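You operate a simulated robot arm through the tools that you are given. There is no shell and no other tool. Be economical: measure what you need, move in short steps, check, and stop when the job is done.

The job below is to be done with a simulated robot arm. You get a single attempt, and the scene is never put back.

## Task
Fill both cups to about the line; put them on the black tray.
Fine: juice from the white jug; put the jug back. Set down upright: white jug, cup.

Only the result counts: the job must be done as asked and must still hold three seconds after the hand-in. Knocking over, shifting, dropping, spilling or breaking anything else fails it.

## Robot
A 7-joint arm with a two-finger parallel gripper, fixed in place. Base frame: the origin is at the foot of the arm, x ahead of it, y to its left, z up. Lengths are in mm, angles in degrees, forces in N, time in s.
With the tool pointing down near the work surface it reaches from about 460 to 920 mm from the base axis. Its first joint turns from -115.0 to 115.0 degrees. Payload 3.91 kg.
Tool frame: the origin (TCP) lies between the finger pads and is the grasp point; the fingertips stand 30 mm ahead of it; z points along the fingers, y is the line along which they close. The gripper opens to 110 mm. The fingers are 20 mm wide and 10 mm thick; the gripper's body (48 by 112 mm) begins 55 mm behind the TCP.
Orientation is that of the tool frame in the base frame, as a unit quaternion [x, y, z, w]. With the fingers straight down and closing along the base's y, the tool's x points along the base's -x, its y along +y and its z along -z.

## Interface
- The arm moves only by the tool nudge_tool. Its arguments are lists of equal length, an entry for each row: "slide": the shift along the tool's x, y, z in units of 100 mm (1.0 is 100 mm), a list of three; "angular": the turn, a rotation vector about the tool's x, y, z in units of 120 degrees (1.0 is 120 degrees), a list of three. In form: {"slide": [[x, y, z], ...], "angular": [[rx, ry, rz], ...]}. A call has 1 to 12 rows; each row is the pose to reach, as a shift and turn from the pose commanded when the call began, along the tool's axes at that moment. "jaw" is the gripper command, from -1 (fully open) to 1 (shut), values between in proportion, set as the call begins (left out, the last holds). A call with a number of a shift or a turn outside -1 to 1 is refused whole. Rows are played at 5 a second. More than 50 mm and 8.6 degrees between two rows, or a gripper value outside its range, and nothing of the call is played. Where a pose cannot be reached the arm comes as near as it can. A force on the tool above 40 N (or 10 N above the force at the start of the call, whichever is more), or a blocked arm, ends the call early, and 0.2 s more pass. The fingers move at their own pace (about 153 mm/s each) and stop on an object; they squeeze with about 39 N. The grip force told is the motor's: it shows also when the fingers shut on nothing. Time passes only in rows, and 0.2 s behind the last, so rows that repeat a pose let the fingers close. It gives the time, the measured TCP pose, the force on the tool (base axes), the opening and the grip force at its end, in the units of the frame above (readings bear some noise), with the torque about the TCP (base axes, N m) and any sound that the robot's microphone picked up.
- Cameras (640 x 400 px; columns grow to the right, rows downward): "scene" is fixed at [50.5, 502.4, 1457.9]; the picture's right is [-0.41, -0.91, 0.00], its down [-0.40, 0.18, -0.90] and it looks along [0.82, -0.37, -0.43] (base axes); focal length 347 px, centre (320, 200). "wrist" rides on the gripper at [72, 17, -103] in the tool frame; the picture's right is [-0.23, 0.97, 0.00], its down [-0.76, -0.18, -0.62] and it looks along [-0.61, -0.14, 0.78] (tool axes); focal length 222 px, centre (320, 200).
- snapshot(camera): a new picture of that camera. The clock stands still meanwhile.
- slide_trunk(by): slides the trunk up (or, below 0, down) by that many mm; the arm rides with it, the base frame stays. It gives what a move gives, with no picture.
- probe_pixels(camera, pixels): there is no depth. For up to 12 entries [column, row, z] of the newest picture of that camera ("zoom" is the newest enlarged one), the place [x, y] in the base frame at which the ray of that pixel passes the height z, good to about 2 mm. The clock stands still meanwhile.
- close_up(camera, box): a new picture of the part [left, top, right, bottom] of that camera's present view, enlarged. The clock stands still meanwhile.
- finish_job(): hands the job in; it is judged then, once.

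Go step by step. Measure first, check grasps and placings, and put right what went wrong. The budget is 80 turns and 54 pictures, counting those below and the enlarged ones. Unless the task says otherwise, let go and move clear before handing in, and close with one line.

The tools are called as name(argument=value, ...) on one line, values as JSON. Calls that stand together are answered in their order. nudge_tool: Moves the arm, as the interface text tells. Its arguments: {"type":"object","properties":{"slide":{"type":"array","items":{"type":"array","items":{"type":"number"}}},"angular":{"type":"array","items":{"type":"array","items":{"type":"number"}}},"jaw":{"type":"number"}},"required":["slide","angular"]} The other tools are called the same way: slide_trunk (by) slides the trunk up or down; snapshot (camera) takes a picture; probe_pixels (camera, pixels) gives the place at which the rays of pixels pass given heights; close_up (camera, box) takes an enlarged picture of a part of a camera's view; finish_job () hands the job in.

At the start:

```text
clock: 0.0
position: [553.0, -57.8, 1311.6]
tcp_rot: [0.0, 1.0, 0.0, 0.0]
wrist_force: [-0.2, 0.2, 0.2]
wrist_torque: [0.02, 0.03, 0.0]
width: 109.9
finger_force: 0.2
trunk travel left (down, up): [-825.0, 165.0]
```

scene: 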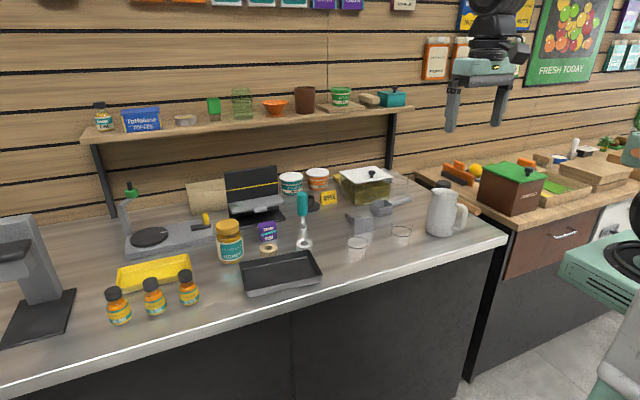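
wrist: 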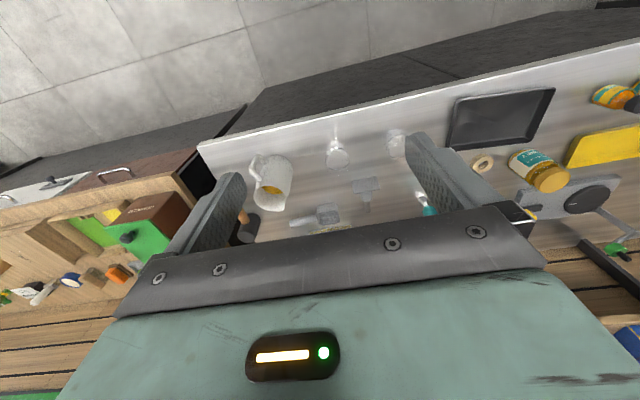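

The scene shows a white jug near (443,212), two clear cups near (357,242) and (402,231), and a black tray near (280,273). I'll enlarge these areas to measure them.

close_up(camera="scene", box=[330, 170, 490, 270])

close_up(camera="scene", box=[210, 210, 370, 310])

close_up(camera="wrist", box=[220, 100, 440, 240])

```text
4.00 times, centred on (410, 220) of scene
```

zoom: 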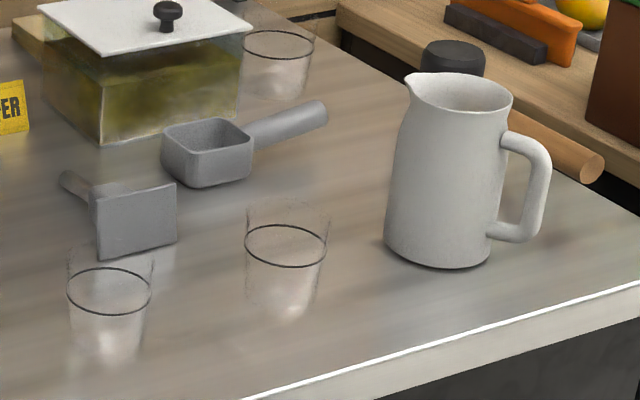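

```text
4.00 times, centred on (290, 260) of scene
```

zoom: 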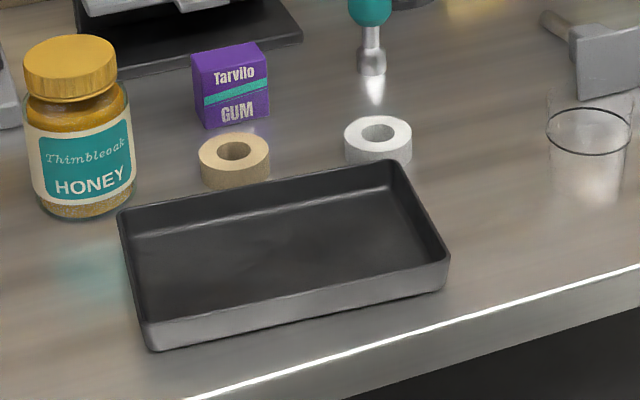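

```text
2.86 times, centred on (330, 170) of wrist
```

zoom: 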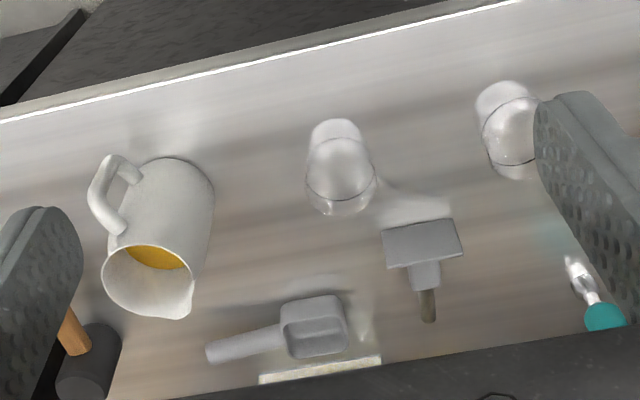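

There is also a third glass behind, near scene (400,186). I'll find the table height by triangulating the table's front corner (scene (507,237), wrist (197,147)) and enlarge the third glass.

probe_pixels(camera="scene", pixels=[[507, 237, 700], [507, 237, 800], [507, 237, 900], [507, 237, 1000], [376, 265, 900], [376, 265, 800]])

probe_pixels(camera="wrist", pixels=[[198, 147, 700], [198, 147, 800], [198, 147, 900], [198, 147, 1000]])

close_up(camera="scene", box=[370, 160, 450, 210])

```text
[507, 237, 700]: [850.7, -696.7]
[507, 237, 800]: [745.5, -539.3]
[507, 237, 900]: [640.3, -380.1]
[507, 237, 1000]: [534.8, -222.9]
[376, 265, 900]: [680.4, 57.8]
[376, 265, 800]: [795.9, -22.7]
```

```text
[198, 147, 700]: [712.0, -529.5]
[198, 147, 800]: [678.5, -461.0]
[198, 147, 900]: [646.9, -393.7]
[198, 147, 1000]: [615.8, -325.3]
```

```text
8.00 times, centred on (410, 185) of scene
```

zoom: 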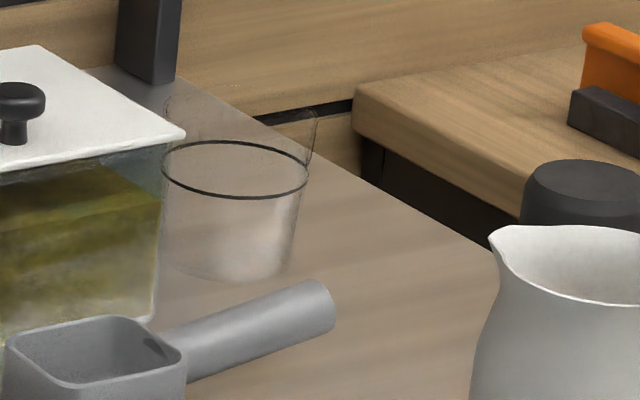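

The table top comes out near z≈890. The third glass looks wider than the other two, so I'll probe the cup, jug and tray features at that height.

probe_pixels(camera="scene", pixels=[[346.5, 243, 890], [368, 243, 890], [356.8, 259, 890], [401.5, 248, 890], [398.5, 194.5, 890], [389, 193, 890], [406, 194, 890], [440, 236, 890], [426, 229, 890], [452.5, 234, 890]])

probe_pixels(camera="scene", pixels=[[247, 297, 890], [321.5, 281, 890], [240, 262, 910], [307.5, 251, 910], [322, 274, 910], [247, 290, 910]])

probe_pixels(camera="wrist", pixels=[[336, 145, 890], [394, 135, 890], [275, 160, 890], [458, 98, 910], [554, 88, 910], [535, 142, 910], [450, 148, 910]])

```text
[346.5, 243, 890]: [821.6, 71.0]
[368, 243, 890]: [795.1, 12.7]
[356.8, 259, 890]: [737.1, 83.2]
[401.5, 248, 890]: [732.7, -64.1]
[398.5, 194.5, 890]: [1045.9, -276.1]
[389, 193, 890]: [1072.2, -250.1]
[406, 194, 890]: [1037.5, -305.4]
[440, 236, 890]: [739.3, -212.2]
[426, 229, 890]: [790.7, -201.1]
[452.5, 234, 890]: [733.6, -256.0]
```

```text
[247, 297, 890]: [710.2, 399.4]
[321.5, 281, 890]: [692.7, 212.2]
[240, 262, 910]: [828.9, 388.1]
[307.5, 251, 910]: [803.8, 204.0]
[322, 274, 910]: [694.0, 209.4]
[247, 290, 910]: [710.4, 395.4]
```

```text
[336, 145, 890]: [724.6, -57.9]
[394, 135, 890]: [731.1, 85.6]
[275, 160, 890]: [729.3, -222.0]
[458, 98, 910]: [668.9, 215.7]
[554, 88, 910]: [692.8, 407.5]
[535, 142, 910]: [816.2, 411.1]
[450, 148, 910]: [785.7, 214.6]
```

The third glass sits at x≈1046, out of reach, so the two cups are at about (745,-62) and (750,82). I'll lower the trunk to look closely with the wrist camera.

slide_trunk(by=-200)

snapshot(camera="wrist")

```text
clock: 2.2
position: [552.3, -58.2, 1111.9]
tcp_rot: [0.0, 1.0, -0.001, 0.0]
wrist_force: [0.4, 0.4, -0.7]
wrist_torque: [0.02, 0.0, 0.01]
width: 110.0
finger_force: 0.1
trunk travel left (down, up): [-625.0, 365.0]
```

```text
47 pictures are left
```

wrist: 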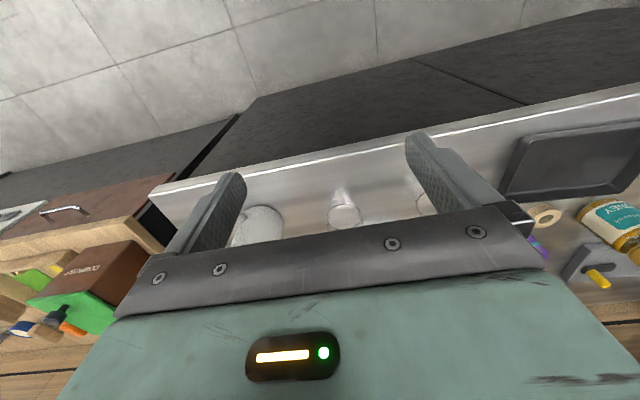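

The palm hides most of the middle of this view, so I'll move the arm forward and toward the jug to look down at it and the cups.

nudge_tool(slide=[[-0.4, -0.2, 0], [-0.8, -0.4, 0], [-1.0, -0.5, 0]], angular=[[0, 0, 0], [0, 0, 0], [0, 0, 0]])

close_up(camera="wrist", box=[150, 40, 550, 290])

```text
clock: 3.0
position: [652.5, -107.8, 1112.4]
tcp_rot: [0.0, 1.0, 0.0, 0.001]
wrist_force: [-0.4, 0.0, -0.4]
wrist_torque: [0.0, 0.01, -0.01]
width: 109.9
finger_force: 0.0
trunk travel left (down, up): [-625.0, 365.0]
```

```text
1.60 times, centred on (350, 165) of wrist
```

zoom: 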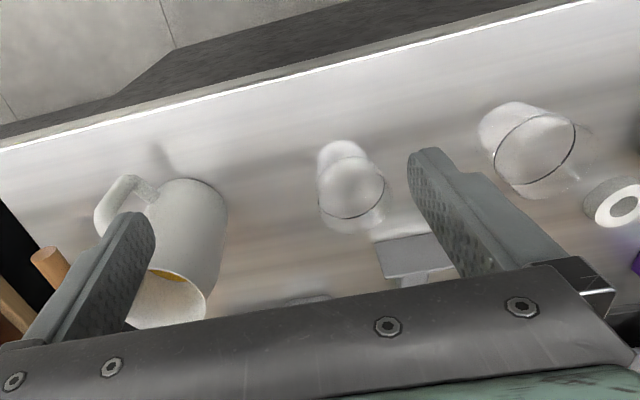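

I can see the jug at (180,240) with the handle at its upper left, but the finger hides the rim. I'll shift forward and further right for a clearer top view.

nudge_tool(slide=[[-0.4, -0.4, -0.3], [-0.7, -0.8, -0.6], [-0.9, -1.0, -0.8]], angular=[[0, 0, 0], [0, 0, 0], [0, 0, 0]])

close_up(camera="wrist", box=[200, 40, 520, 240])

```text
refused: row 1 steps farther than a row can; nothing moved
```

```text
2.00 times, centred on (360, 140) of wrist
```

zoom: 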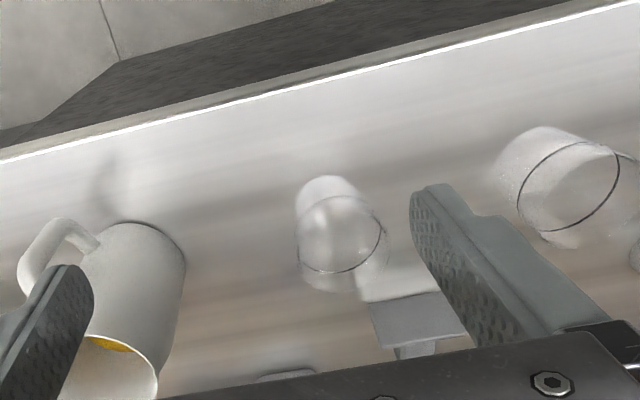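

The first row was over 50 mm in total, so I'll resend the move in smaller steps.

nudge_tool(slide=[[-0.25, -0.25, -0.2], [-0.5, -0.5, -0.4], [-0.7, -0.75, -0.6], [-0.9, -1.0, -0.8]], angular=[[0, 0, 0], [0, 0, 0], [0, 0, 0], [0, 0, 0]])

close_up(camera="wrist", box=[200, 40, 520, 240])

```text
clock: 4.0
position: [741.7, -207.4, 1193.5]
tcp_rot: [0.0, 1.0, -0.001, 0.0]
wrist_force: [-0.7, 0.3, -0.1]
wrist_torque: [-0.01, -0.05, 0.0]
width: 110.1
finger_force: 0.1
trunk travel left (down, up): [-625.0, 365.0]
```

```text
2.00 times, centred on (360, 140) of wrist
```

zoom: 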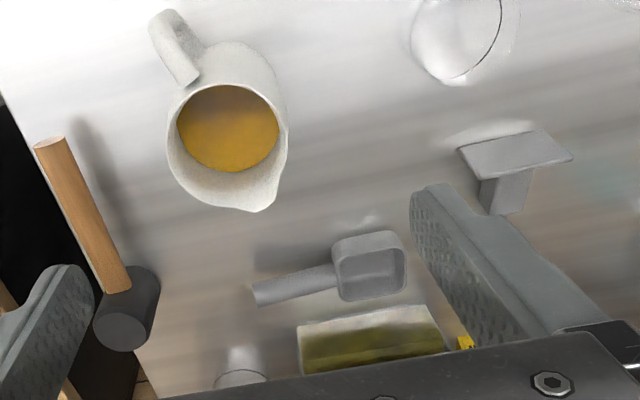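

The top view now shows the jug's rim centre near zoom (228,140), its spout at (262,212) and its handle going to (165,20). I'll triangulate the spout tip, rim and handle.

probe_pixels(camera="zoom", pixels=[[262, 212, 1000], [262, 212, 1030], [262, 212, 1060], [228, 140, 1030], [168, 130, 1030], [289, 130, 1030], [185, 75, 1010], [168, 12, 1000], [168, 12, 960], [430, 50, 960]])

probe_pixels(camera="scene", pixels=[[431.7, 188.7, 1000], [431.7, 188.7, 1030], [431.7, 188.7, 1060], [467, 208, 1000], [467, 208, 960], [458, 193, 1030], [445, 199, 1030]])

```text
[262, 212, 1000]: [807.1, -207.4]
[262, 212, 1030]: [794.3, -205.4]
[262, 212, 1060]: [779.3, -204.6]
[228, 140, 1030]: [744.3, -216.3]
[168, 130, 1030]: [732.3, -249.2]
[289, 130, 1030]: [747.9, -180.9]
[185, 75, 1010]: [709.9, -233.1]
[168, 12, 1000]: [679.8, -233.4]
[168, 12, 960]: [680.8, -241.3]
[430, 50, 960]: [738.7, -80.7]
```

```text
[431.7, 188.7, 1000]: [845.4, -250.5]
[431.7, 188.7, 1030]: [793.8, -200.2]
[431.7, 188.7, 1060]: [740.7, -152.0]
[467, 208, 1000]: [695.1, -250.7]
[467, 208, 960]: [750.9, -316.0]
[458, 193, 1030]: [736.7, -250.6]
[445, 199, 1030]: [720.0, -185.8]
```

The spout tip is at (794,-203,1030) and the rim centre about (745,-217), so the spout azimuth is about 17° and the jug is about 140 mm tall. Next I'll move over the cups to view them from above.

nudge_tool(slide=[[0, 0.48, 0], [0, 0.96, 0]], angular=[[0, 0, 0], [0, 0, 0]])

nudge_tool(slide=[[0, 0.48, 0], [0, 0.96, 0]], angular=[[0, 0, 0], [0, 0, 0]])

close_up(camera="wrist", box=[200, 20, 520, 220])

```text
clock: 4.6
position: [741.2, -113.8, 1193.5]
tcp_rot: [0.001, 1.0, 0.001, -0.001]
wrist_force: [0.1, -0.1, -0.4]
wrist_torque: [0.05, 0.01, -0.01]
width: 109.9
finger_force: 0.0
trunk travel left (down, up): [-625.0, 365.0]
```

```text
clock: 5.2
position: [742.9, -16.8, 1193.9]
tcp_rot: [0.002, 1.0, 0.001, 0.0]
wrist_force: [-0.3, -0.5, -0.2]
wrist_torque: [0.05, 0.01, -0.02]
width: 110.2
finger_force: 0.1
trunk travel left (down, up): [-625.0, 365.0]
```

```text
2.00 times, centred on (360, 120) of wrist
```

zoom: 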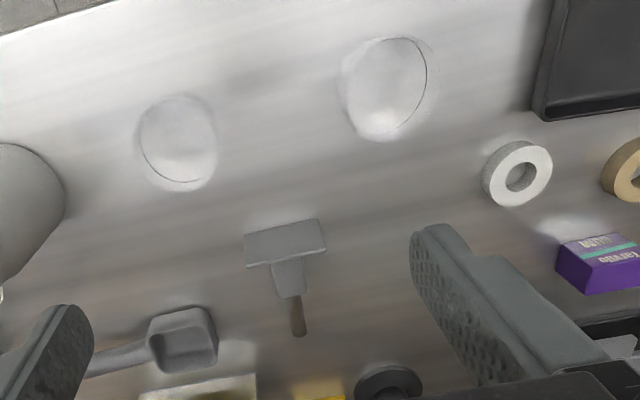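

Cup 2's ring is centred near zoom (178,140) and cup 1's near (388,88). I'll triangulate these against the scene rings to get the line height.

probe_pixels(camera="zoom", pixels=[[178, 142, 900], [178, 142, 940], [178, 142, 960], [386, 88, 900], [386, 88, 940], [386, 88, 960], [138, 142, 940], [218, 142, 940], [541, 118, 895], [520, 175, 890]])

probe_pixels(camera="scene", pixels=[[357.2, 242.7, 930], [357.2, 242.7, 940], [357.2, 242.7, 950], [401.5, 231.5, 930], [401.5, 231.5, 940], [401.5, 231.5, 950], [391, 231.5, 940], [412, 231.5, 940], [358, 233, 960], [358, 233, 970], [401.7, 223, 960], [401.7, 223, 970]])

```text
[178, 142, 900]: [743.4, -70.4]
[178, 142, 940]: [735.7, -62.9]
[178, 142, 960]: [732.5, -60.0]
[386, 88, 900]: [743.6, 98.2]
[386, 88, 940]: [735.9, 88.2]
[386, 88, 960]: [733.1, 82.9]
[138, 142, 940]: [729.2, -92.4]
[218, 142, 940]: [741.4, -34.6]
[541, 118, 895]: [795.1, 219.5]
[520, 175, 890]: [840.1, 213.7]
```

```text
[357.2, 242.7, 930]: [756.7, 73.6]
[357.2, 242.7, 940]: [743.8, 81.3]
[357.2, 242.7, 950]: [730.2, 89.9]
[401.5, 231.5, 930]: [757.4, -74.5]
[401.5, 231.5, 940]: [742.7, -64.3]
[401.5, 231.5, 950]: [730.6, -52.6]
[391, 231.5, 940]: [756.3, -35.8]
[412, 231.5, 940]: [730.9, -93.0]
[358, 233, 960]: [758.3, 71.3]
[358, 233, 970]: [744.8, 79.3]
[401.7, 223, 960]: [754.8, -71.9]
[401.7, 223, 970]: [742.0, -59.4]
```

The cups stand at about (737,86) and (737,-62), with the line at z≈945 and the rim at z≈972. I'll go above cup 1 to carry it, empty, to the far end of the tray.

nudge_tool(slide=[[0.03, 0.48, 0], [0.05, 0.96, 0], [0.05, 1.0, 0.45], [0.05, 1.0, 0.9]], angular=[[0, 0, 0], [0, 0, 0], [0, 0, 0], [0, 0, 0]], jaw=-1)

close_up(camera="scene", box=[280, 150, 440, 250])

snapshot(camera="wrist")

```text
clock: 6.2
position: [737.7, 83.8, 1102.2]
tcp_rot: [0.0, 1.0, 0.0, 0.0]
wrist_force: [-0.3, -0.4, 0.7]
wrist_torque: [-0.01, 0.0, 0.0]
width: 110.4
finger_force: 0.1
trunk travel left (down, up): [-625.0, 365.0]
```

```text
4.00 times, centred on (360, 200) of scene
```

zoom: 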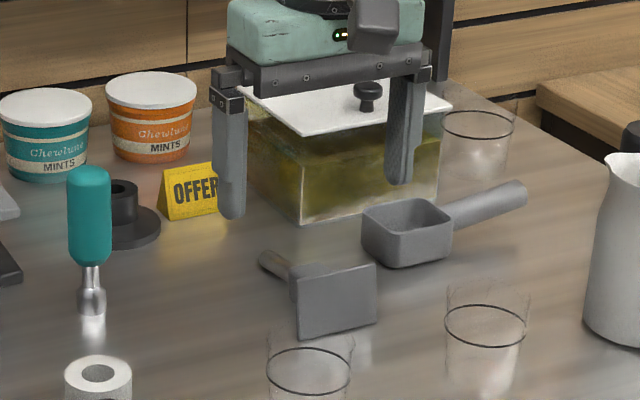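

```text
41 pictures are left
```

wrist: 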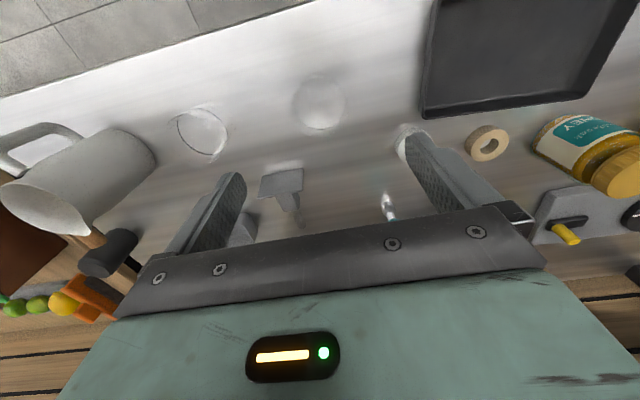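

I'll verify cup 1's position from this closer view, where it is centred at wrist (320,102).

probe_pixels(camera="wrist", pixels=[[320, 102, 945], [292, 102, 945], [347, 102, 945], [320, 78, 890], [199, 132, 945], [421, 118, 910], [441, 0, 910], [582, 97, 910]])

```text
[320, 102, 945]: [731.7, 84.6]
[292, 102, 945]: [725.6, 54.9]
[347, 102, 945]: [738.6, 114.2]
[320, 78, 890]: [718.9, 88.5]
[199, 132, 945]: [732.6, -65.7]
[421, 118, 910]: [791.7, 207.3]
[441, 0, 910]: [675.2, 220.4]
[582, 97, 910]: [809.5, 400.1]
```

Cup 1 is confirmed at about (735,86), so I'll descend and close on it.

nudge_tool(slide=[[0.02, 0.02, 0.4], [0.02, 0.02, 0.8]], angular=[[0, 0, 0], [0, 0, 0]])

nudge_tool(slide=[[0, 0, 0.4], [0, 0, 0.77], [0, 0, 0.77]], angular=[[0, 0, 0], [0, 0, 0], [0, 0, 0]])

close_up(camera="scene", box=[280, 190, 440, 290])

```text
clock: 6.8
position: [735.1, 86.9, 1023.1]
tcp_rot: [0.0, 1.0, 0.0, 0.001]
wrist_force: [-0.5, 0.2, 0.7]
wrist_torque: [0.04, -0.06, -0.01]
width: 110.0
finger_force: 0.1
trunk travel left (down, up): [-625.0, 365.0]
```

```text
clock: 7.6
position: [735.5, 86.0, 945.3]
tcp_rot: [0.001, 1.0, 0.001, 0.0]
wrist_force: [-0.7, -0.2, 0.5]
wrist_torque: [-0.03, 0.04, 0.0]
width: 110.1
finger_force: 0.0
trunk travel left (down, up): [-625.0, 365.0]
```

```text
4.00 times, centred on (360, 240) of scene
```

zoom: 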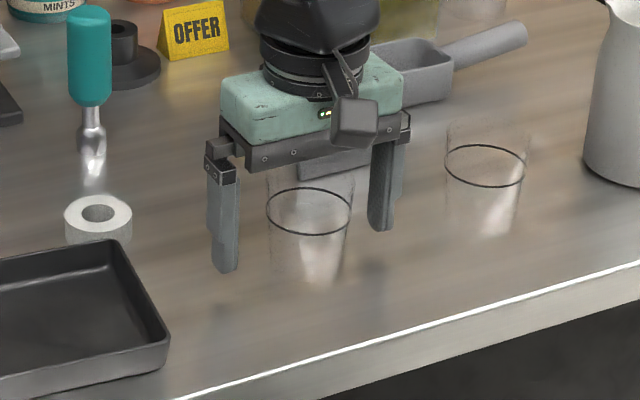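

The fingers straddle cup 1 cleanly, so I'll close and lift a little.

nudge_tool(slide=[[0, 0, 0], [0, 0, 0], [0, 0, 0]], angular=[[0, 0, 0], [0, 0, 0], [0, 0, 0]], jaw=0.1)

nudge_tool(slide=[[0, 0, -0.2], [0, 0, -0.5], [0, 0, -0.6]], angular=[[0, 0, 0], [0, 0, 0], [0, 0, 0]])

close_up(camera="scene", box=[280, 170, 440, 270])

```text
clock: 8.4
position: [735.2, 85.9, 946.9]
tcp_rot: [0.0, 1.0, 0.001, 0.001]
wrist_force: [0.4, 0.8, 0.4]
wrist_torque: [-0.02, 0.01, 0.0]
width: 57.7
finger_force: 38.4
trunk travel left (down, up): [-625.0, 365.0]
```

```text
clock: 9.2
position: [736.4, 86.5, 1006.1]
tcp_rot: [0.0, 1.0, 0.0, 0.0]
wrist_force: [-0.1, 0.2, -0.3]
wrist_torque: [-0.01, 0.03, 0.01]
width: 58.1
finger_force: 38.4
trunk travel left (down, up): [-625.0, 365.0]
```

```text
4.00 times, centred on (360, 220) of scene
```

zoom: 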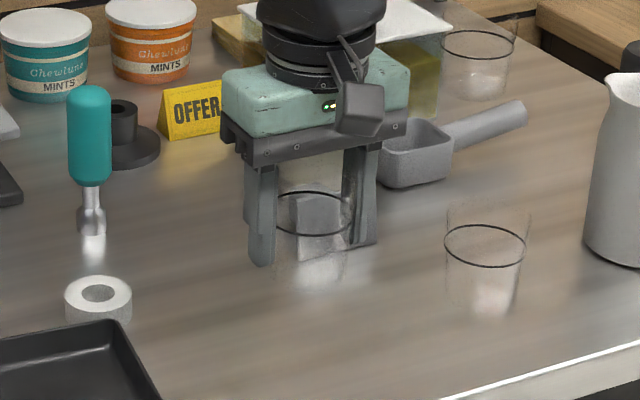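

Cup 1 is held (58 mm) and lifted. I'll carry it over the far end of the tray at about (755,352).

nudge_tool(slide=[[0, 0.45, 0], [-0.05, 0.9, 0]], angular=[[0, 0, 0], [0, 0, 0]])

nudge_tool(slide=[[-0.05, 0.45, 0], [-0.1, 0.9, 0]], angular=[[0, 0, 0], [0, 0, 0]])

nudge_tool(slide=[[-0.02, 0.45, 0], [-0.04, 0.86, 0], [-0.04, 0.86, 0.2]], angular=[[0, 0, 0], [0, 0, 0], [0, 0, 0]])

close_up(camera="scene", box=[200, 200, 360, 300])

close_up(camera="wrist", box=[180, 20, 500, 220])

```text
clock: 9.8
position: [741.0, 175.5, 1006.6]
tcp_rot: [0.002, 1.0, 0.001, 0.0]
wrist_force: [1.0, -1.6, -0.2]
wrist_torque: [0.02, 0.01, -0.04]
width: 57.8
finger_force: 39.0
trunk travel left (down, up): [-625.0, 365.0]
```

```text
clock: 10.4
position: [750.2, 266.1, 1005.2]
tcp_rot: [0.001, 1.0, 0.001, 0.0]
wrist_force: [0.3, 0.0, 0.7]
wrist_torque: [0.03, 0.0, 0.01]
width: 57.9
finger_force: 39.0
trunk travel left (down, up): [-625.0, 365.0]
```

```text
clock: 11.2
position: [749.1, 348.8, 985.8]
tcp_rot: [0.0, 1.0, 0.0, 0.001]
wrist_force: [-0.1, -0.8, 0.3]
wrist_torque: [0.03, -0.02, -0.02]
width: 57.9
finger_force: 39.0
out of reach, approached as far as the arm can: row 2, 3
trunk travel left (down, up): [-625.0, 365.0]
```

```text
4.00 times, centred on (280, 250) of scene
```

zoom: 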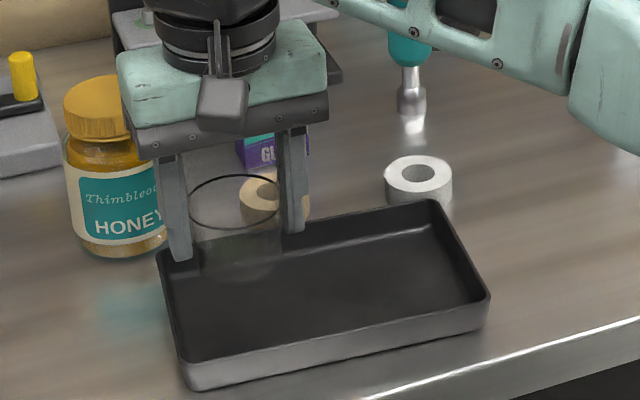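

```text
2.00 times, centred on (340, 120) of wrist
```

zoom: 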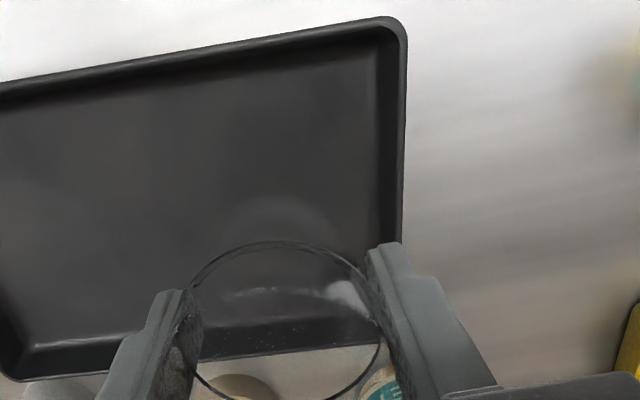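

The arm came up a few mm short at radius ~826. I'll re-measure the tray rim from this wrist view (zoom (405,20), (398,250), (5,380)) before adjusting.

probe_pixels(camera="zoom", pixels=[[402, 20, 910], [402, 230, 910], [12, 380, 910], [100, 372, 910], [5, 85, 910], [375, 45, 895], [30, 345, 895], [365, 240, 895]])

probe_pixels(camera="scene", pixels=[[239.5, 262, 910], [309, 251, 910], [321.5, 275, 910], [247.5, 291, 910], [321, 279, 890], [248, 297, 890], [305, 257, 893], [250, 289, 893]])

```text
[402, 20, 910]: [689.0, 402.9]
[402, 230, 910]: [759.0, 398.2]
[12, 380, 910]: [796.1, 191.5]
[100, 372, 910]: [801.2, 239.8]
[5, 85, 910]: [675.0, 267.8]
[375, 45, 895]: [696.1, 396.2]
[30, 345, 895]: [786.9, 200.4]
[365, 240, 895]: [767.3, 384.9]
```

```text
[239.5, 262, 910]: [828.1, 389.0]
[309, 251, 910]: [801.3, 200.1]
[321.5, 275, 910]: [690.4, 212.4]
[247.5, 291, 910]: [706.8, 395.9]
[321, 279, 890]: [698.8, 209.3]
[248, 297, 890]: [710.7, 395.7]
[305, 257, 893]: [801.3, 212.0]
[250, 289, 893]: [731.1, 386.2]
```

This tray end is at the limit of reach for pouring. Instead I'll set cup 1 on the open table near (700,135), pour both cups there, and carry the filled cups to the tray afterwards.

nudge_tool(slide=[[0, -0.2, -0.2], [0.1, -0.6, -0.2], [0.2, -1.0, -0.2]], angular=[[0, 0, 0], [0, 0, 0], [0, 0, 0]])

nudge_tool(slide=[[0.1, -0.4, 0], [0.2, -0.8, 0], [0.3, -1.0, 0]], angular=[[0, 0, 0], [0, 0, 0], [0, 0, 0]])

```text
clock: 12.0
position: [786.0, 291.4, 1022.7]
tcp_rot: [-0.001, 1.0, -0.001, 0.0]
wrist_force: [-0.4, 0.1, -0.8]
wrist_torque: [-0.05, -0.01, -0.03]
width: 57.8
finger_force: 39.2
out of reach, approached as far as the arm can: row 1, 2, 3
trunk travel left (down, up): [-625.0, 365.0]
```

```text
clock: 12.8
position: [817.1, 234.7, 1038.3]
tcp_rot: [0.0, 1.0, -0.001, -0.001]
wrist_force: [0.1, 0.0, 0.1]
wrist_torque: [-0.03, -0.03, -0.05]
width: 57.9
finger_force: 38.4
out of reach, approached as far as the arm can: row 1, 2, 3
trunk travel left (down, up): [-625.0, 365.0]
```

The arm seems stuck fully stretched: it swung round at r≈850 instead of retracting. I'll hold the same command for a few rows to see whether it converges.

nudge_tool(slide=[[0, 0, 0], [0, 0, 0]], angular=[[0, 0, 0], [0, 0, 0]])

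snapshot(camera="scene")

```text
clock: 13.4
position: [817.1, 234.7, 1036.8]
tcp_rot: [-0.001, 1.0, 0.0, 0.0]
wrist_force: [-0.2, -0.6, -0.3]
wrist_torque: [0.03, -0.01, -0.01]
width: 57.8
finger_force: 38.7
trunk travel left (down, up): [-625.0, 365.0]
```

```text
36 pictures are left
```

scene: 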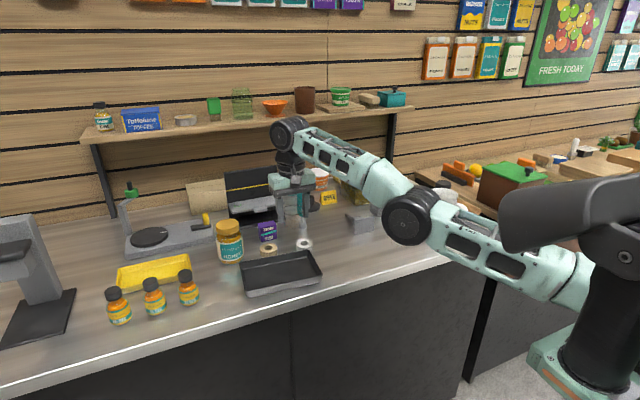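

The scene shows the arm nearly straight, with the wrist well above the shoulder and the elbow low. Raising the trunk while lowering the hand should give more reach, but first I'll pull back in small steps.

nudge_tool(slide=[[0.2, 0, 0], [0.5, -0.1, 0], [0.9, -0.3, 0]], angular=[[0, 0, 0], [0, 0, 0], [0, 0, 0]])

```text
clock: 14.2
position: [799.2, 249.6, 1064.5]
tcp_rot: [0.0, 1.0, 0.0, -0.001]
wrist_force: [-0.2, 0.2, -0.1]
wrist_torque: [0.01, 0.0, 0.01]
width: 57.9
finger_force: 38.9
out of reach, approached as far as the arm can: row 1, 2, 3
trunk travel left (down, up): [-625.0, 365.0]
```

The arm still won't retract at this height. Since the wrist sits above the shoulder, the direction that folds the elbow is inward and down, so I'll try that.

nudge_tool(slide=[[0, 0, 0.2], [0.1, -0.05, 0.4], [0.3, -0.1, 0.6], [0.5, -0.15, 0.7]], angular=[[0, 0, 0], [0, 0, 0], [0, 0, 0], [0, 0, 0]])

```text
clock: 15.2
position: [805.3, 265.4, 1013.6]
tcp_rot: [0.0, 1.0, 0.0, -0.001]
wrist_force: [0.5, 0.3, 0.1]
wrist_torque: [-0.02, -0.01, -0.03]
width: 58.1
finger_force: 38.9
out of reach, approached as far as the arm can: row 1, 2, 3, 4
trunk travel left (down, up): [-625.0, 365.0]
```

The reach limits are inconsistent, so a joint limit, probably in wrist yaw, is more likely than a straight arm. I'll try turning the tool about its own axis toward the arm's azimuth with no translation.

nudge_tool(slide=[[0, 0, 0], [0, 0, 0], [0, 0, 0]], angular=[[0, 0, -0.05], [0, 0, -0.1], [0, 0, -0.15]])

close_up(camera="scene", box=[220, 80, 640, 343])

```text
clock: 16.0
position: [805.3, 265.0, 1014.3]
tcp_rot: [-0.157, 0.988, 0.001, 0.0]
wrist_force: [0.1, 0.1, -0.7]
wrist_torque: [0.02, 0.0, 0.0]
width: 57.7
finger_force: 38.7
trunk travel left (down, up): [-625.0, 365.0]
```

```text
1.52 times, centred on (430, 212) of scene
```

zoom: 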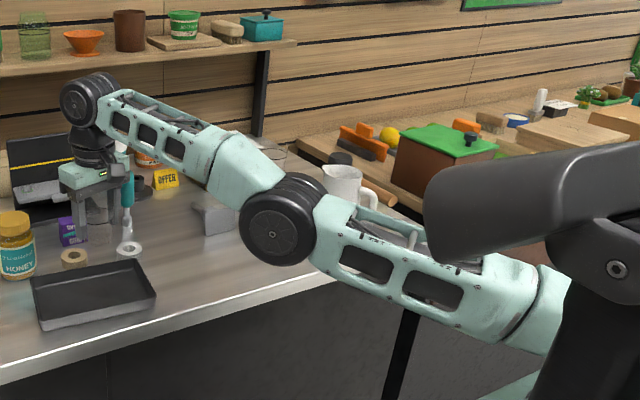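

Yaw turned freely, and tool +x now points straight at the base. I'll try pulling inward along it.

nudge_tool(slide=[[0.1, 0, 0], [0.3, 0, 0], [0.6, 0, 0], [1.0, 0, 0]], angular=[[0, 0, 0], [0, 0, 0], [0, 0, 0], [0, 0, 0]])

```text
clock: 17.0
position: [783.9, 285.7, 1038.4]
tcp_rot: [-0.155, 0.988, 0.0, -0.001]
wrist_force: [-0.3, -1.8, -0.1]
wrist_torque: [0.04, 0.04, 0.01]
width: 57.9
finger_force: 38.9
out of reach, approached as far as the arm can: row 1, 2, 3, 4
trunk travel left (down, up): [-625.0, 365.0]
```

Pulling in still doesn't work. The elbow may be just past straight, so I'll push outward a little to see whether it frees, well clear of things at this height.

nudge_tool(slide=[[-0.1, -0.1, 0.1], [-0.2, -0.2, 0.2], [-0.3, -0.3, 0.2]], angular=[[0, 0, 0], [0, 0, 0], [0, 0, 0]])

```text
clock: 17.8
position: [810.3, 260.6, 1015.7]
tcp_rot: [-0.156, 0.988, 0.0, 0.0]
wrist_force: [0.0, -0.2, 0.5]
wrist_torque: [0.01, -0.01, -0.03]
width: 57.8
finger_force: 39.2
out of reach, approached as far as the arm can: row 2, 3
trunk travel left (down, up): [-625.0, 365.0]
```

The pattern suggests the elbow flipped to a bent-down branch at full stretch, with the wrist pitch now at its limit. I'll tip the fingertips toward the base while drawing in, which should force the elbow back up; the cup is empty.

nudge_tool(slide=[[0.2, 0, 0], [0.4, 0, 0], [0.6, 0, 0], [0.8, 0, 0], [1.0, 0, 0]], angular=[[0, 0.05, 0], [0, 0.1, 0], [0, 0.15, 0], [0, 0.2, 0], [0, 0.25, 0]])

close_up(camera="scene", box=[220, 80, 640, 343])

```text
clock: 19.0
position: [712.9, 228.8, 1012.9]
tcp_rot: [-0.151, 0.954, -0.04, -0.256]
wrist_force: [0.1, 0.4, 0.5]
wrist_torque: [-0.05, -0.01, -0.02]
width: 57.9
finger_force: 39.2
trunk travel left (down, up): [-625.0, 365.0]
```

```text
1.52 times, centred on (430, 212) of scene
```

zoom: 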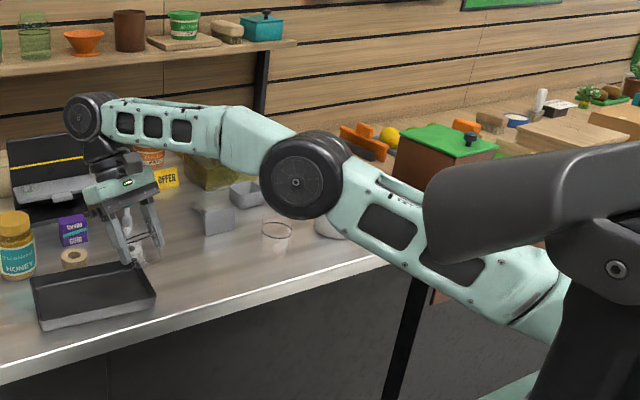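

The elbow is up again and every row was reached. Now I'll straighten the tool while staying further in.

nudge_tool(slide=[[0, 0, 0], [0, 0, 0], [0, 0, 0], [0, 0, 0], [0, 0, 0]], angular=[[0, -0.05, 0], [0, -0.1, 0], [0, -0.15, 0], [0, -0.2, 0], [0, -0.25, 0]])

nudge_tool(slide=[[0.0, 0, 0], [0, 0, 0], [0, 0, 0]], angular=[[0, 0, 0.05], [0, 0, 0.1], [0, 0, 0.15]])

slide_trunk(by=120)

```text
clock: 20.2
position: [716.8, 230.9, 1015.6]
tcp_rot: [-0.157, 0.988, 0.0, 0.0]
wrist_force: [1.0, 0.5, -0.3]
wrist_torque: [-0.05, -0.04, 0.01]
width: 57.7
finger_force: 39.0
trunk travel left (down, up): [-625.0, 365.0]
```

```text
clock: 21.0
position: [716.5, 230.6, 1015.0]
tcp_rot: [0.001, 1.0, 0.0, 0.001]
wrist_force: [-0.5, -0.3, -0.3]
wrist_torque: [-0.02, 0.0, -0.01]
width: 57.8
finger_force: 38.9
trunk travel left (down, up): [-625.0, 365.0]
```

```text
clock: 22.5
position: [716.6, 229.8, 1134.3]
tcp_rot: [0.0, 1.0, 0.0, 0.0]
wrist_force: [-0.2, 0.4, -1.2]
wrist_torque: [0.0, 0.01, -0.01]
width: 57.7
finger_force: 39.1
trunk travel left (down, up): [-745.0, 245.0]
```

With the trunk raised 120 mm the reach is better, so I'll set cup 1 in the near end of the tray at (742,253), where pouring from the -y side is still comfortable.

nudge_tool(slide=[[-0.25, 0.23, 0.3], [-0.25, 0.23, 0.65], [-0.25, 0.23, 1.0]], angular=[[0, 0, 0], [0, 0, 0], [0, 0, 0]])

nudge_tool(slide=[[0, 0, 0.4], [0, 0, 0.7], [0, 0, 0.75], [0, 0, 0.75]], angular=[[0, 0, 0], [0, 0, 0], [0, 0, 0], [0, 0, 0]])

close_up(camera="scene", box=[210, 200, 370, 300])

```text
clock: 23.3
position: [740.9, 253.3, 1035.0]
tcp_rot: [0.001, 1.0, 0.0, 0.0]
wrist_force: [0.5, 0.1, 0.1]
wrist_torque: [0.01, 0.02, -0.02]
width: 58.0
finger_force: 39.0
trunk travel left (down, up): [-745.0, 245.0]
```

```text
clock: 24.3
position: [742.5, 253.1, 959.5]
tcp_rot: [0.0, 1.0, 0.0, 0.0]
wrist_force: [-0.5, -0.4, -0.5]
wrist_torque: [0.0, -0.01, -0.01]
width: 57.8
finger_force: 38.6
trunk travel left (down, up): [-745.0, 245.0]
```

```text
4.00 times, centred on (290, 250) of scene
```

zoom: 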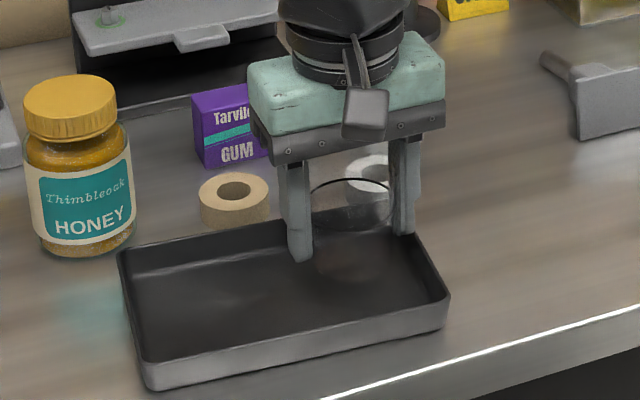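

Everything lines up over the tray. I'll lower gently in small steps and watch for contact force.

nudge_tool(slide=[[0, 0, 0.04], [0, 0, 0.07], [0, 0, 0.09]], angular=[[0, 0, 0], [0, 0, 0], [0, 0, 0]])

```text
clock: 25.1
position: [741.0, 252.8, 950.8]
tcp_rot: [-0.001, 1.0, -0.001, 0.0]
wrist_force: [-0.6, 0.3, -0.3]
wrist_torque: [0.0, -0.03, -0.03]
width: 57.7
finger_force: 39.4
trunk travel left (down, up): [-745.0, 245.0]
```

nudge_tool(slide=[[0, 0, 0.01], [0, 0, 0.02], [0, 0, 0.03]], angular=[[0, 0, 0], [0, 0, 0], [0, 0, 0]])

close_up(camera="scene", box=[250, 215, 346, 275])

```text
clock: 25.9
position: [741.6, 253.3, 949.5]
tcp_rot: [0.0, 1.0, 0.0, 0.001]
wrist_force: [-0.7, -2.0, 6.9]
wrist_torque: [-0.08, 0.04, -0.03]
width: 57.9
finger_force: 38.1
trunk travel left (down, up): [-745.0, 245.0]
```

```text
6.67 times, centred on (298, 245) of scene
```

zoom: 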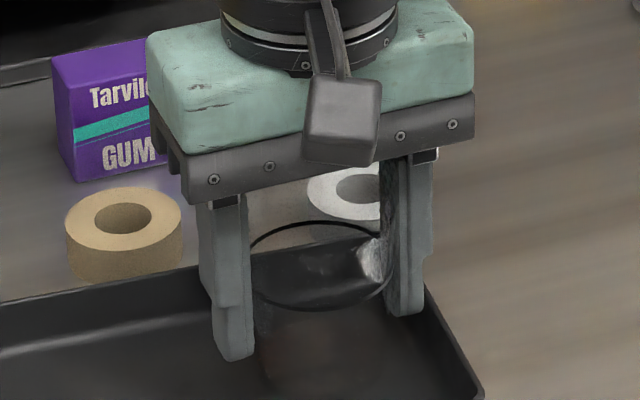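

Contact (6.9 N) at z 949.5 means the cup is on the tray floor. I'll release partially and rise.

nudge_tool(slide=[[0, 0, 0], [0, 0, 0], [0, 0, -0.3], [0, 0, -0.6], [0, 0, -1.0]], angular=[[0, 0, 0], [0, 0, 0], [0, 0, 0], [0, 0, 0], [0, 0, 0]], jaw=-0.5)

nudge_tool(slide=[[0, -0.2, -0.4], [0, -0.5, -0.8], [0, -0.9, -1.0]], angular=[[0, 0, 0], [0, 0, 0], [0, 0, 0]], jaw=-1)

close_up(camera="scene", box=[210, 190, 370, 290])

```text
clock: 27.1
position: [741.3, 252.0, 1047.7]
tcp_rot: [0.0, 1.0, 0.0, -0.001]
wrist_force: [-0.4, 0.5, -0.6]
wrist_torque: [-0.04, 0.04, 0.01]
width: 82.6
finger_force: 0.1
trunk travel left (down, up): [-745.0, 245.0]
```

```text
clock: 27.9
position: [741.2, 163.6, 1148.0]
tcp_rot: [-0.001, 1.0, 0.0, 0.001]
wrist_force: [0.2, 1.3, -0.9]
wrist_torque: [-0.05, -0.02, 0.01]
width: 110.2
finger_force: 0.0
trunk travel left (down, up): [-745.0, 245.0]
```

```text
4.00 times, centred on (290, 240) of scene
```

zoom: 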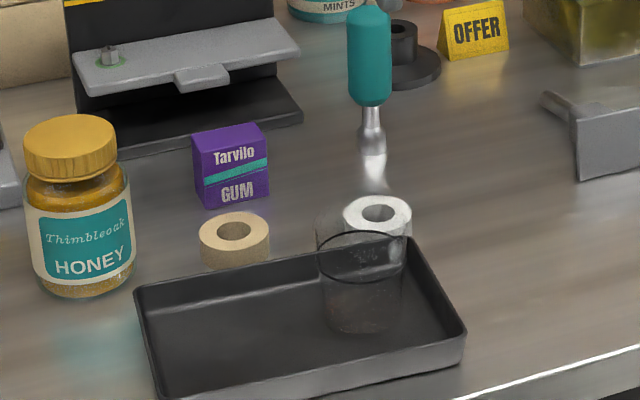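

Cup 1 stands upright in the tray. Next I'll travel to above the jug, yaw so the fingers close across the spout–handle line, and lean the hand 25° toward the handle.

nudge_tool(slide=[[0, -0.48, 0], [0, -0.96, 0]], angular=[[0, 0, 0], [0, 0, 0]])

nudge_tool(slide=[[0, -0.48, 0], [0, -0.96, 0]], angular=[[0, 0, 0], [0, 0, 0]])

nudge_tool(slide=[[0, -0.48, 0], [0, -0.96, 0]], angular=[[0, 0, 0], [0, 0, 0]])

nudge_tool(slide=[[-0.02, -0.48, 0], [-0.04, -0.94, 0]], angular=[[0, 0, 0], [0, 0, 0]])

nudge_tool(slide=[[0, 0, 0], [0, 0, 0]], angular=[[0, 0, -0.07], [0, 0, -0.1375]])

nudge_tool(slide=[[0, 0, 0], [0, 0, 0], [0, 0, 0]], angular=[[0, -0.07, 0], [0, -0.14, 0], [0, -0.208, 0]])

snapshot(camera="wrist")

close_up(camera="scene", box=[340, 120, 500, 245])

```text
clock: 28.5
position: [743.1, 68.5, 1148.4]
tcp_rot: [-0.002, 1.0, 0.0, 0.0]
wrist_force: [0.0, 1.0, -0.5]
wrist_torque: [-0.04, 0.0, 0.02]
width: 109.8
finger_force: 0.1
trunk travel left (down, up): [-745.0, 245.0]
```

```text
clock: 29.1
position: [742.6, -27.5, 1146.7]
tcp_rot: [-0.001, 1.0, 0.0, 0.0]
wrist_force: [-0.4, 0.7, -0.2]
wrist_torque: [-0.04, -0.01, -0.01]
width: 109.9
finger_force: 0.0
trunk travel left (down, up): [-745.0, 245.0]
```

```text
clock: 29.7
position: [743.1, -122.8, 1148.3]
tcp_rot: [-0.001, 1.0, 0.001, 0.0]
wrist_force: [-0.3, 0.4, 0.0]
wrist_torque: [-0.06, -0.01, -0.02]
width: 109.8
finger_force: 0.0
trunk travel left (down, up): [-745.0, 245.0]
```

```text
clock: 30.3
position: [744.9, -217.4, 1148.0]
tcp_rot: [-0.001, 1.0, 0.0, 0.0]
wrist_force: [0.5, 0.5, 0.0]
wrist_torque: [-0.09, 0.02, 0.0]
width: 110.3
finger_force: 0.2
trunk travel left (down, up): [-745.0, 245.0]
```

```text
clock: 30.9
position: [746.1, -218.1, 1147.0]
tcp_rot: [-0.143, 0.99, 0.0, 0.0]
wrist_force: [-0.6, -0.4, -0.4]
wrist_torque: [0.03, 0.01, 0.0]
width: 110.1
finger_force: 0.0
trunk travel left (down, up): [-745.0, 245.0]
```

```text
clock: 31.7
position: [745.9, -219.4, 1148.2]
tcp_rot: [-0.14, 0.966, 0.031, 0.215]
wrist_force: [0.1, -0.3, -0.3]
wrist_torque: [0.0, 0.0, -0.01]
width: 110.4
finger_force: 0.1
trunk travel left (down, up): [-745.0, 245.0]
```

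```text
30 pictures are left
```

wrist: 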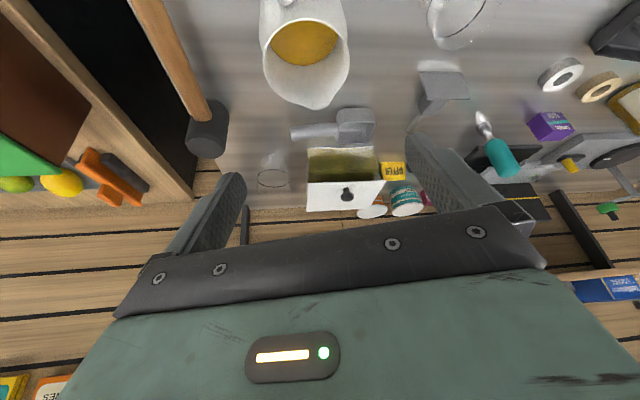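

```text
3.20 times, centred on (420, 182) of scene
```

zoom: 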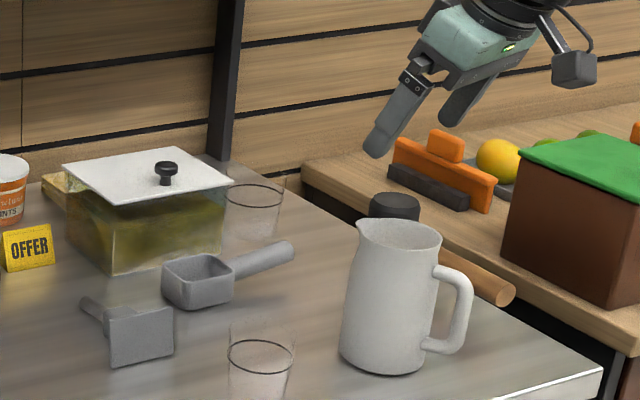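

The jug's mouth is at wrist (305,45) with its spout at (316,108). I'll verify the rim centre and spout from this aligned view.

probe_pixels(camera="wrist", pixels=[[316, 108, 1030], [261, 42, 1025], [349, 42, 1025], [305, 42, 1025]])

```text
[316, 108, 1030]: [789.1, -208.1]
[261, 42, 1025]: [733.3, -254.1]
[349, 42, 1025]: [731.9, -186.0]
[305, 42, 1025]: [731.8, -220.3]
```

The alignment agrees to a few mm. Before descending I'll check that the hammer on the right, at wrist (165,30) to (208,130), is clear of the right finger.

probe_pixels(camera="wrist", pixels=[[165, 10, 900], [190, 70, 900], [208, 130, 920], [130, 0, 900], [165, 10, 930]])

nudge_tool(slide=[[0.167, 0, 0.358], [0.334, 0, 0.716]], angular=[[0, 0, 0], [0, 0, 0]])

close_up(camera="scene", box=[340, 120, 500, 245])

```text
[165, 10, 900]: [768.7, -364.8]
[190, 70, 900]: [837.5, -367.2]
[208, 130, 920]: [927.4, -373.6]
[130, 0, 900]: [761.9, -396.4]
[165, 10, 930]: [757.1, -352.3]
```

```text
clock: 32.3
position: [744.1, -218.3, 1071.3]
tcp_rot: [-0.139, 0.966, 0.031, 0.214]
wrist_force: [1.1, 0.8, -0.1]
wrist_torque: [-0.02, 0.02, -0.01]
width: 110.1
finger_force: 0.0
trunk travel left (down, up): [-745.0, 245.0]
```

```text
3.20 times, centred on (420, 182) of scene
```

zoom: 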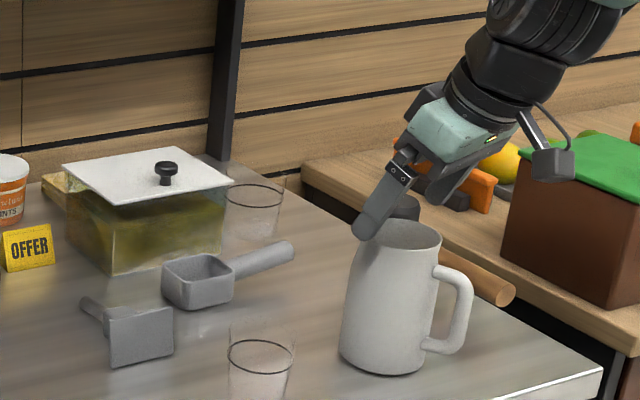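

The hammer is clear and the fingers straddle the mouth. I'll descend the rest of the way to z≈992 without closing yet.

nudge_tool(slide=[[0.167, 0, 0.358], [0.25, 0, 0.55], [0.334, 0, 0.716]], angular=[[0, 0, 0], [0, 0, 0], [0, 0, 0]])

close_up(camera="scene", box=[380, 145, 508, 245])

```text
clock: 33.1
position: [744.4, -218.7, 991.6]
tcp_rot: [-0.14, 0.966, 0.032, 0.214]
wrist_force: [-0.4, 0.5, 0.0]
wrist_torque: [0.02, -0.02, 0.02]
width: 110.1
finger_force: 0.2
trunk travel left (down, up): [-745.0, 245.0]
```

```text
4.00 times, centred on (444, 195) of scene
```

zoom: 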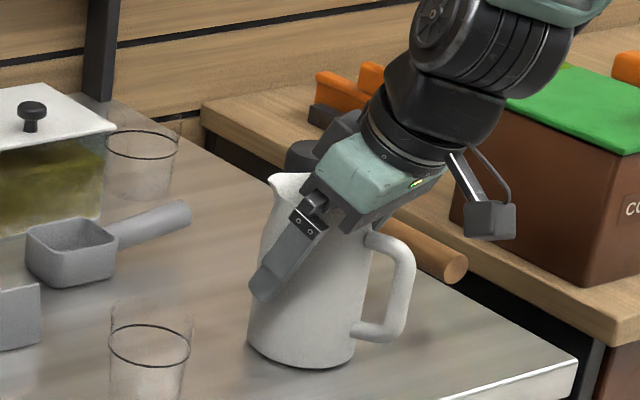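

The grip position looks right, with the palm clear of the rim and handle. I'll close on the body.

nudge_tool(slide=[[0, 0, 0], [0, 0, 0], [0, 0, 0]], angular=[[0, 0, 0], [0, 0, 0], [0, 0, 0]], jaw=0.5)

nudge_tool(slide=[[-0.021, 0, -0.045], [-0.063, 0, -0.136], [-0.127, 0, -0.272], [-0.127, 0, -0.272]], angular=[[0, 0, 0], [0, 0, 0], [0, 0, 0], [0, 0, 0]])

close_up(camera="scene", box=[380, 145, 508, 245])

```text
clock: 33.9
position: [744.6, -219.4, 989.7]
tcp_rot: [-0.139, 0.967, 0.031, 0.213]
wrist_force: [0.0, 0.4, 0.5]
wrist_torque: [-0.03, -0.11, 0.01]
width: 79.1
finger_force: 38.7
trunk travel left (down, up): [-745.0, 245.0]
```

```text
clock: 34.9
position: [744.8, -218.6, 1020.5]
tcp_rot: [-0.141, 0.966, 0.031, 0.213]
wrist_force: [-0.7, -0.2, -3.7]
wrist_torque: [-0.04, 0.01, -0.01]
width: 78.8
finger_force: 38.7
trunk travel left (down, up): [-745.0, 245.0]
```

```text
4.00 times, centred on (444, 195) of scene
```

zoom: 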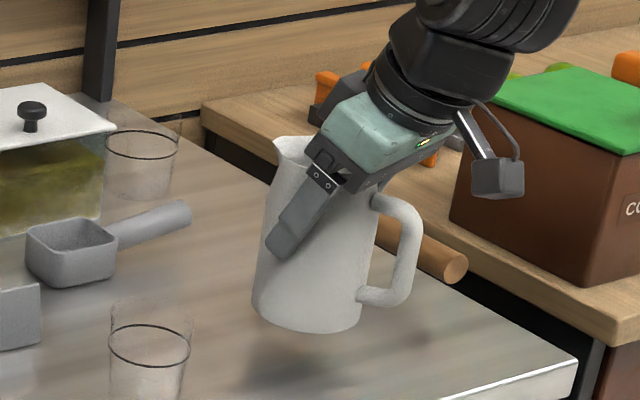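

The jug is lifted upright and weighs about 4 N. I'll raise it to z≈1110 and yaw it 73.5° about the vertical so the spout faces +y toward cup 2.

nudge_tool(slide=[[-0.127, 0, -0.272], [-0.254, 0, -0.544], [-0.38, 0, -0.816]], angular=[[0, 0, 0], [0, 0, 0], [0, 0, 0]])

nudge_tool(slide=[[0, 0, 0], [0, 0, 0], [0, 0, 0], [0, 0, 0], [0, 0, 0], [0, 0, 0], [0, 0, 0], [0, 0, 0], [0, 0, 0], [0, 0, 0], [0, 0, 0], [0, 0, 0]], angular=[[-0.0216, 0, -0.0463], [-0.0431, 0, -0.0925], [-0.0647, 0, -0.1388], [-0.0863, 0, -0.185], [-0.1078, 0, -0.2313], [-0.1294, 0, -0.2776], [-0.151, 0, -0.3238], [-0.1725, 0, -0.3701], [-0.1941, 0, -0.4163], [-0.2157, 0, -0.4626], [-0.2372, 0, -0.5088], [-0.2588, 0, -0.5551]])

close_up(camera="scene", box=[340, 100, 532, 250])

```text
clock: 35.7
position: [746.7, -219.0, 1110.2]
tcp_rot: [-0.14, 0.966, 0.031, 0.213]
wrist_force: [0.3, -0.5, -3.9]
wrist_torque: [0.0, 0.02, -0.02]
width: 79.1
finger_force: 38.9
trunk travel left (down, up): [-745.0, 245.0]
```

```text
clock: 38.3
position: [745.2, -218.6, 1111.1]
tcp_rot: [0.691, -0.69, -0.153, -0.152]
wrist_force: [0.2, -0.1, -3.6]
wrist_torque: [0.0, -0.04, 0.0]
width: 79.1
finger_force: 38.9
trunk travel left (down, up): [-745.0, 245.0]
```

```text
2.67 times, centred on (436, 175) of scene
```

zoom: 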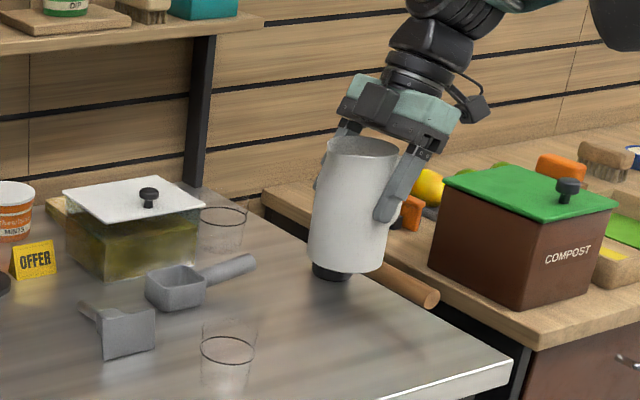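

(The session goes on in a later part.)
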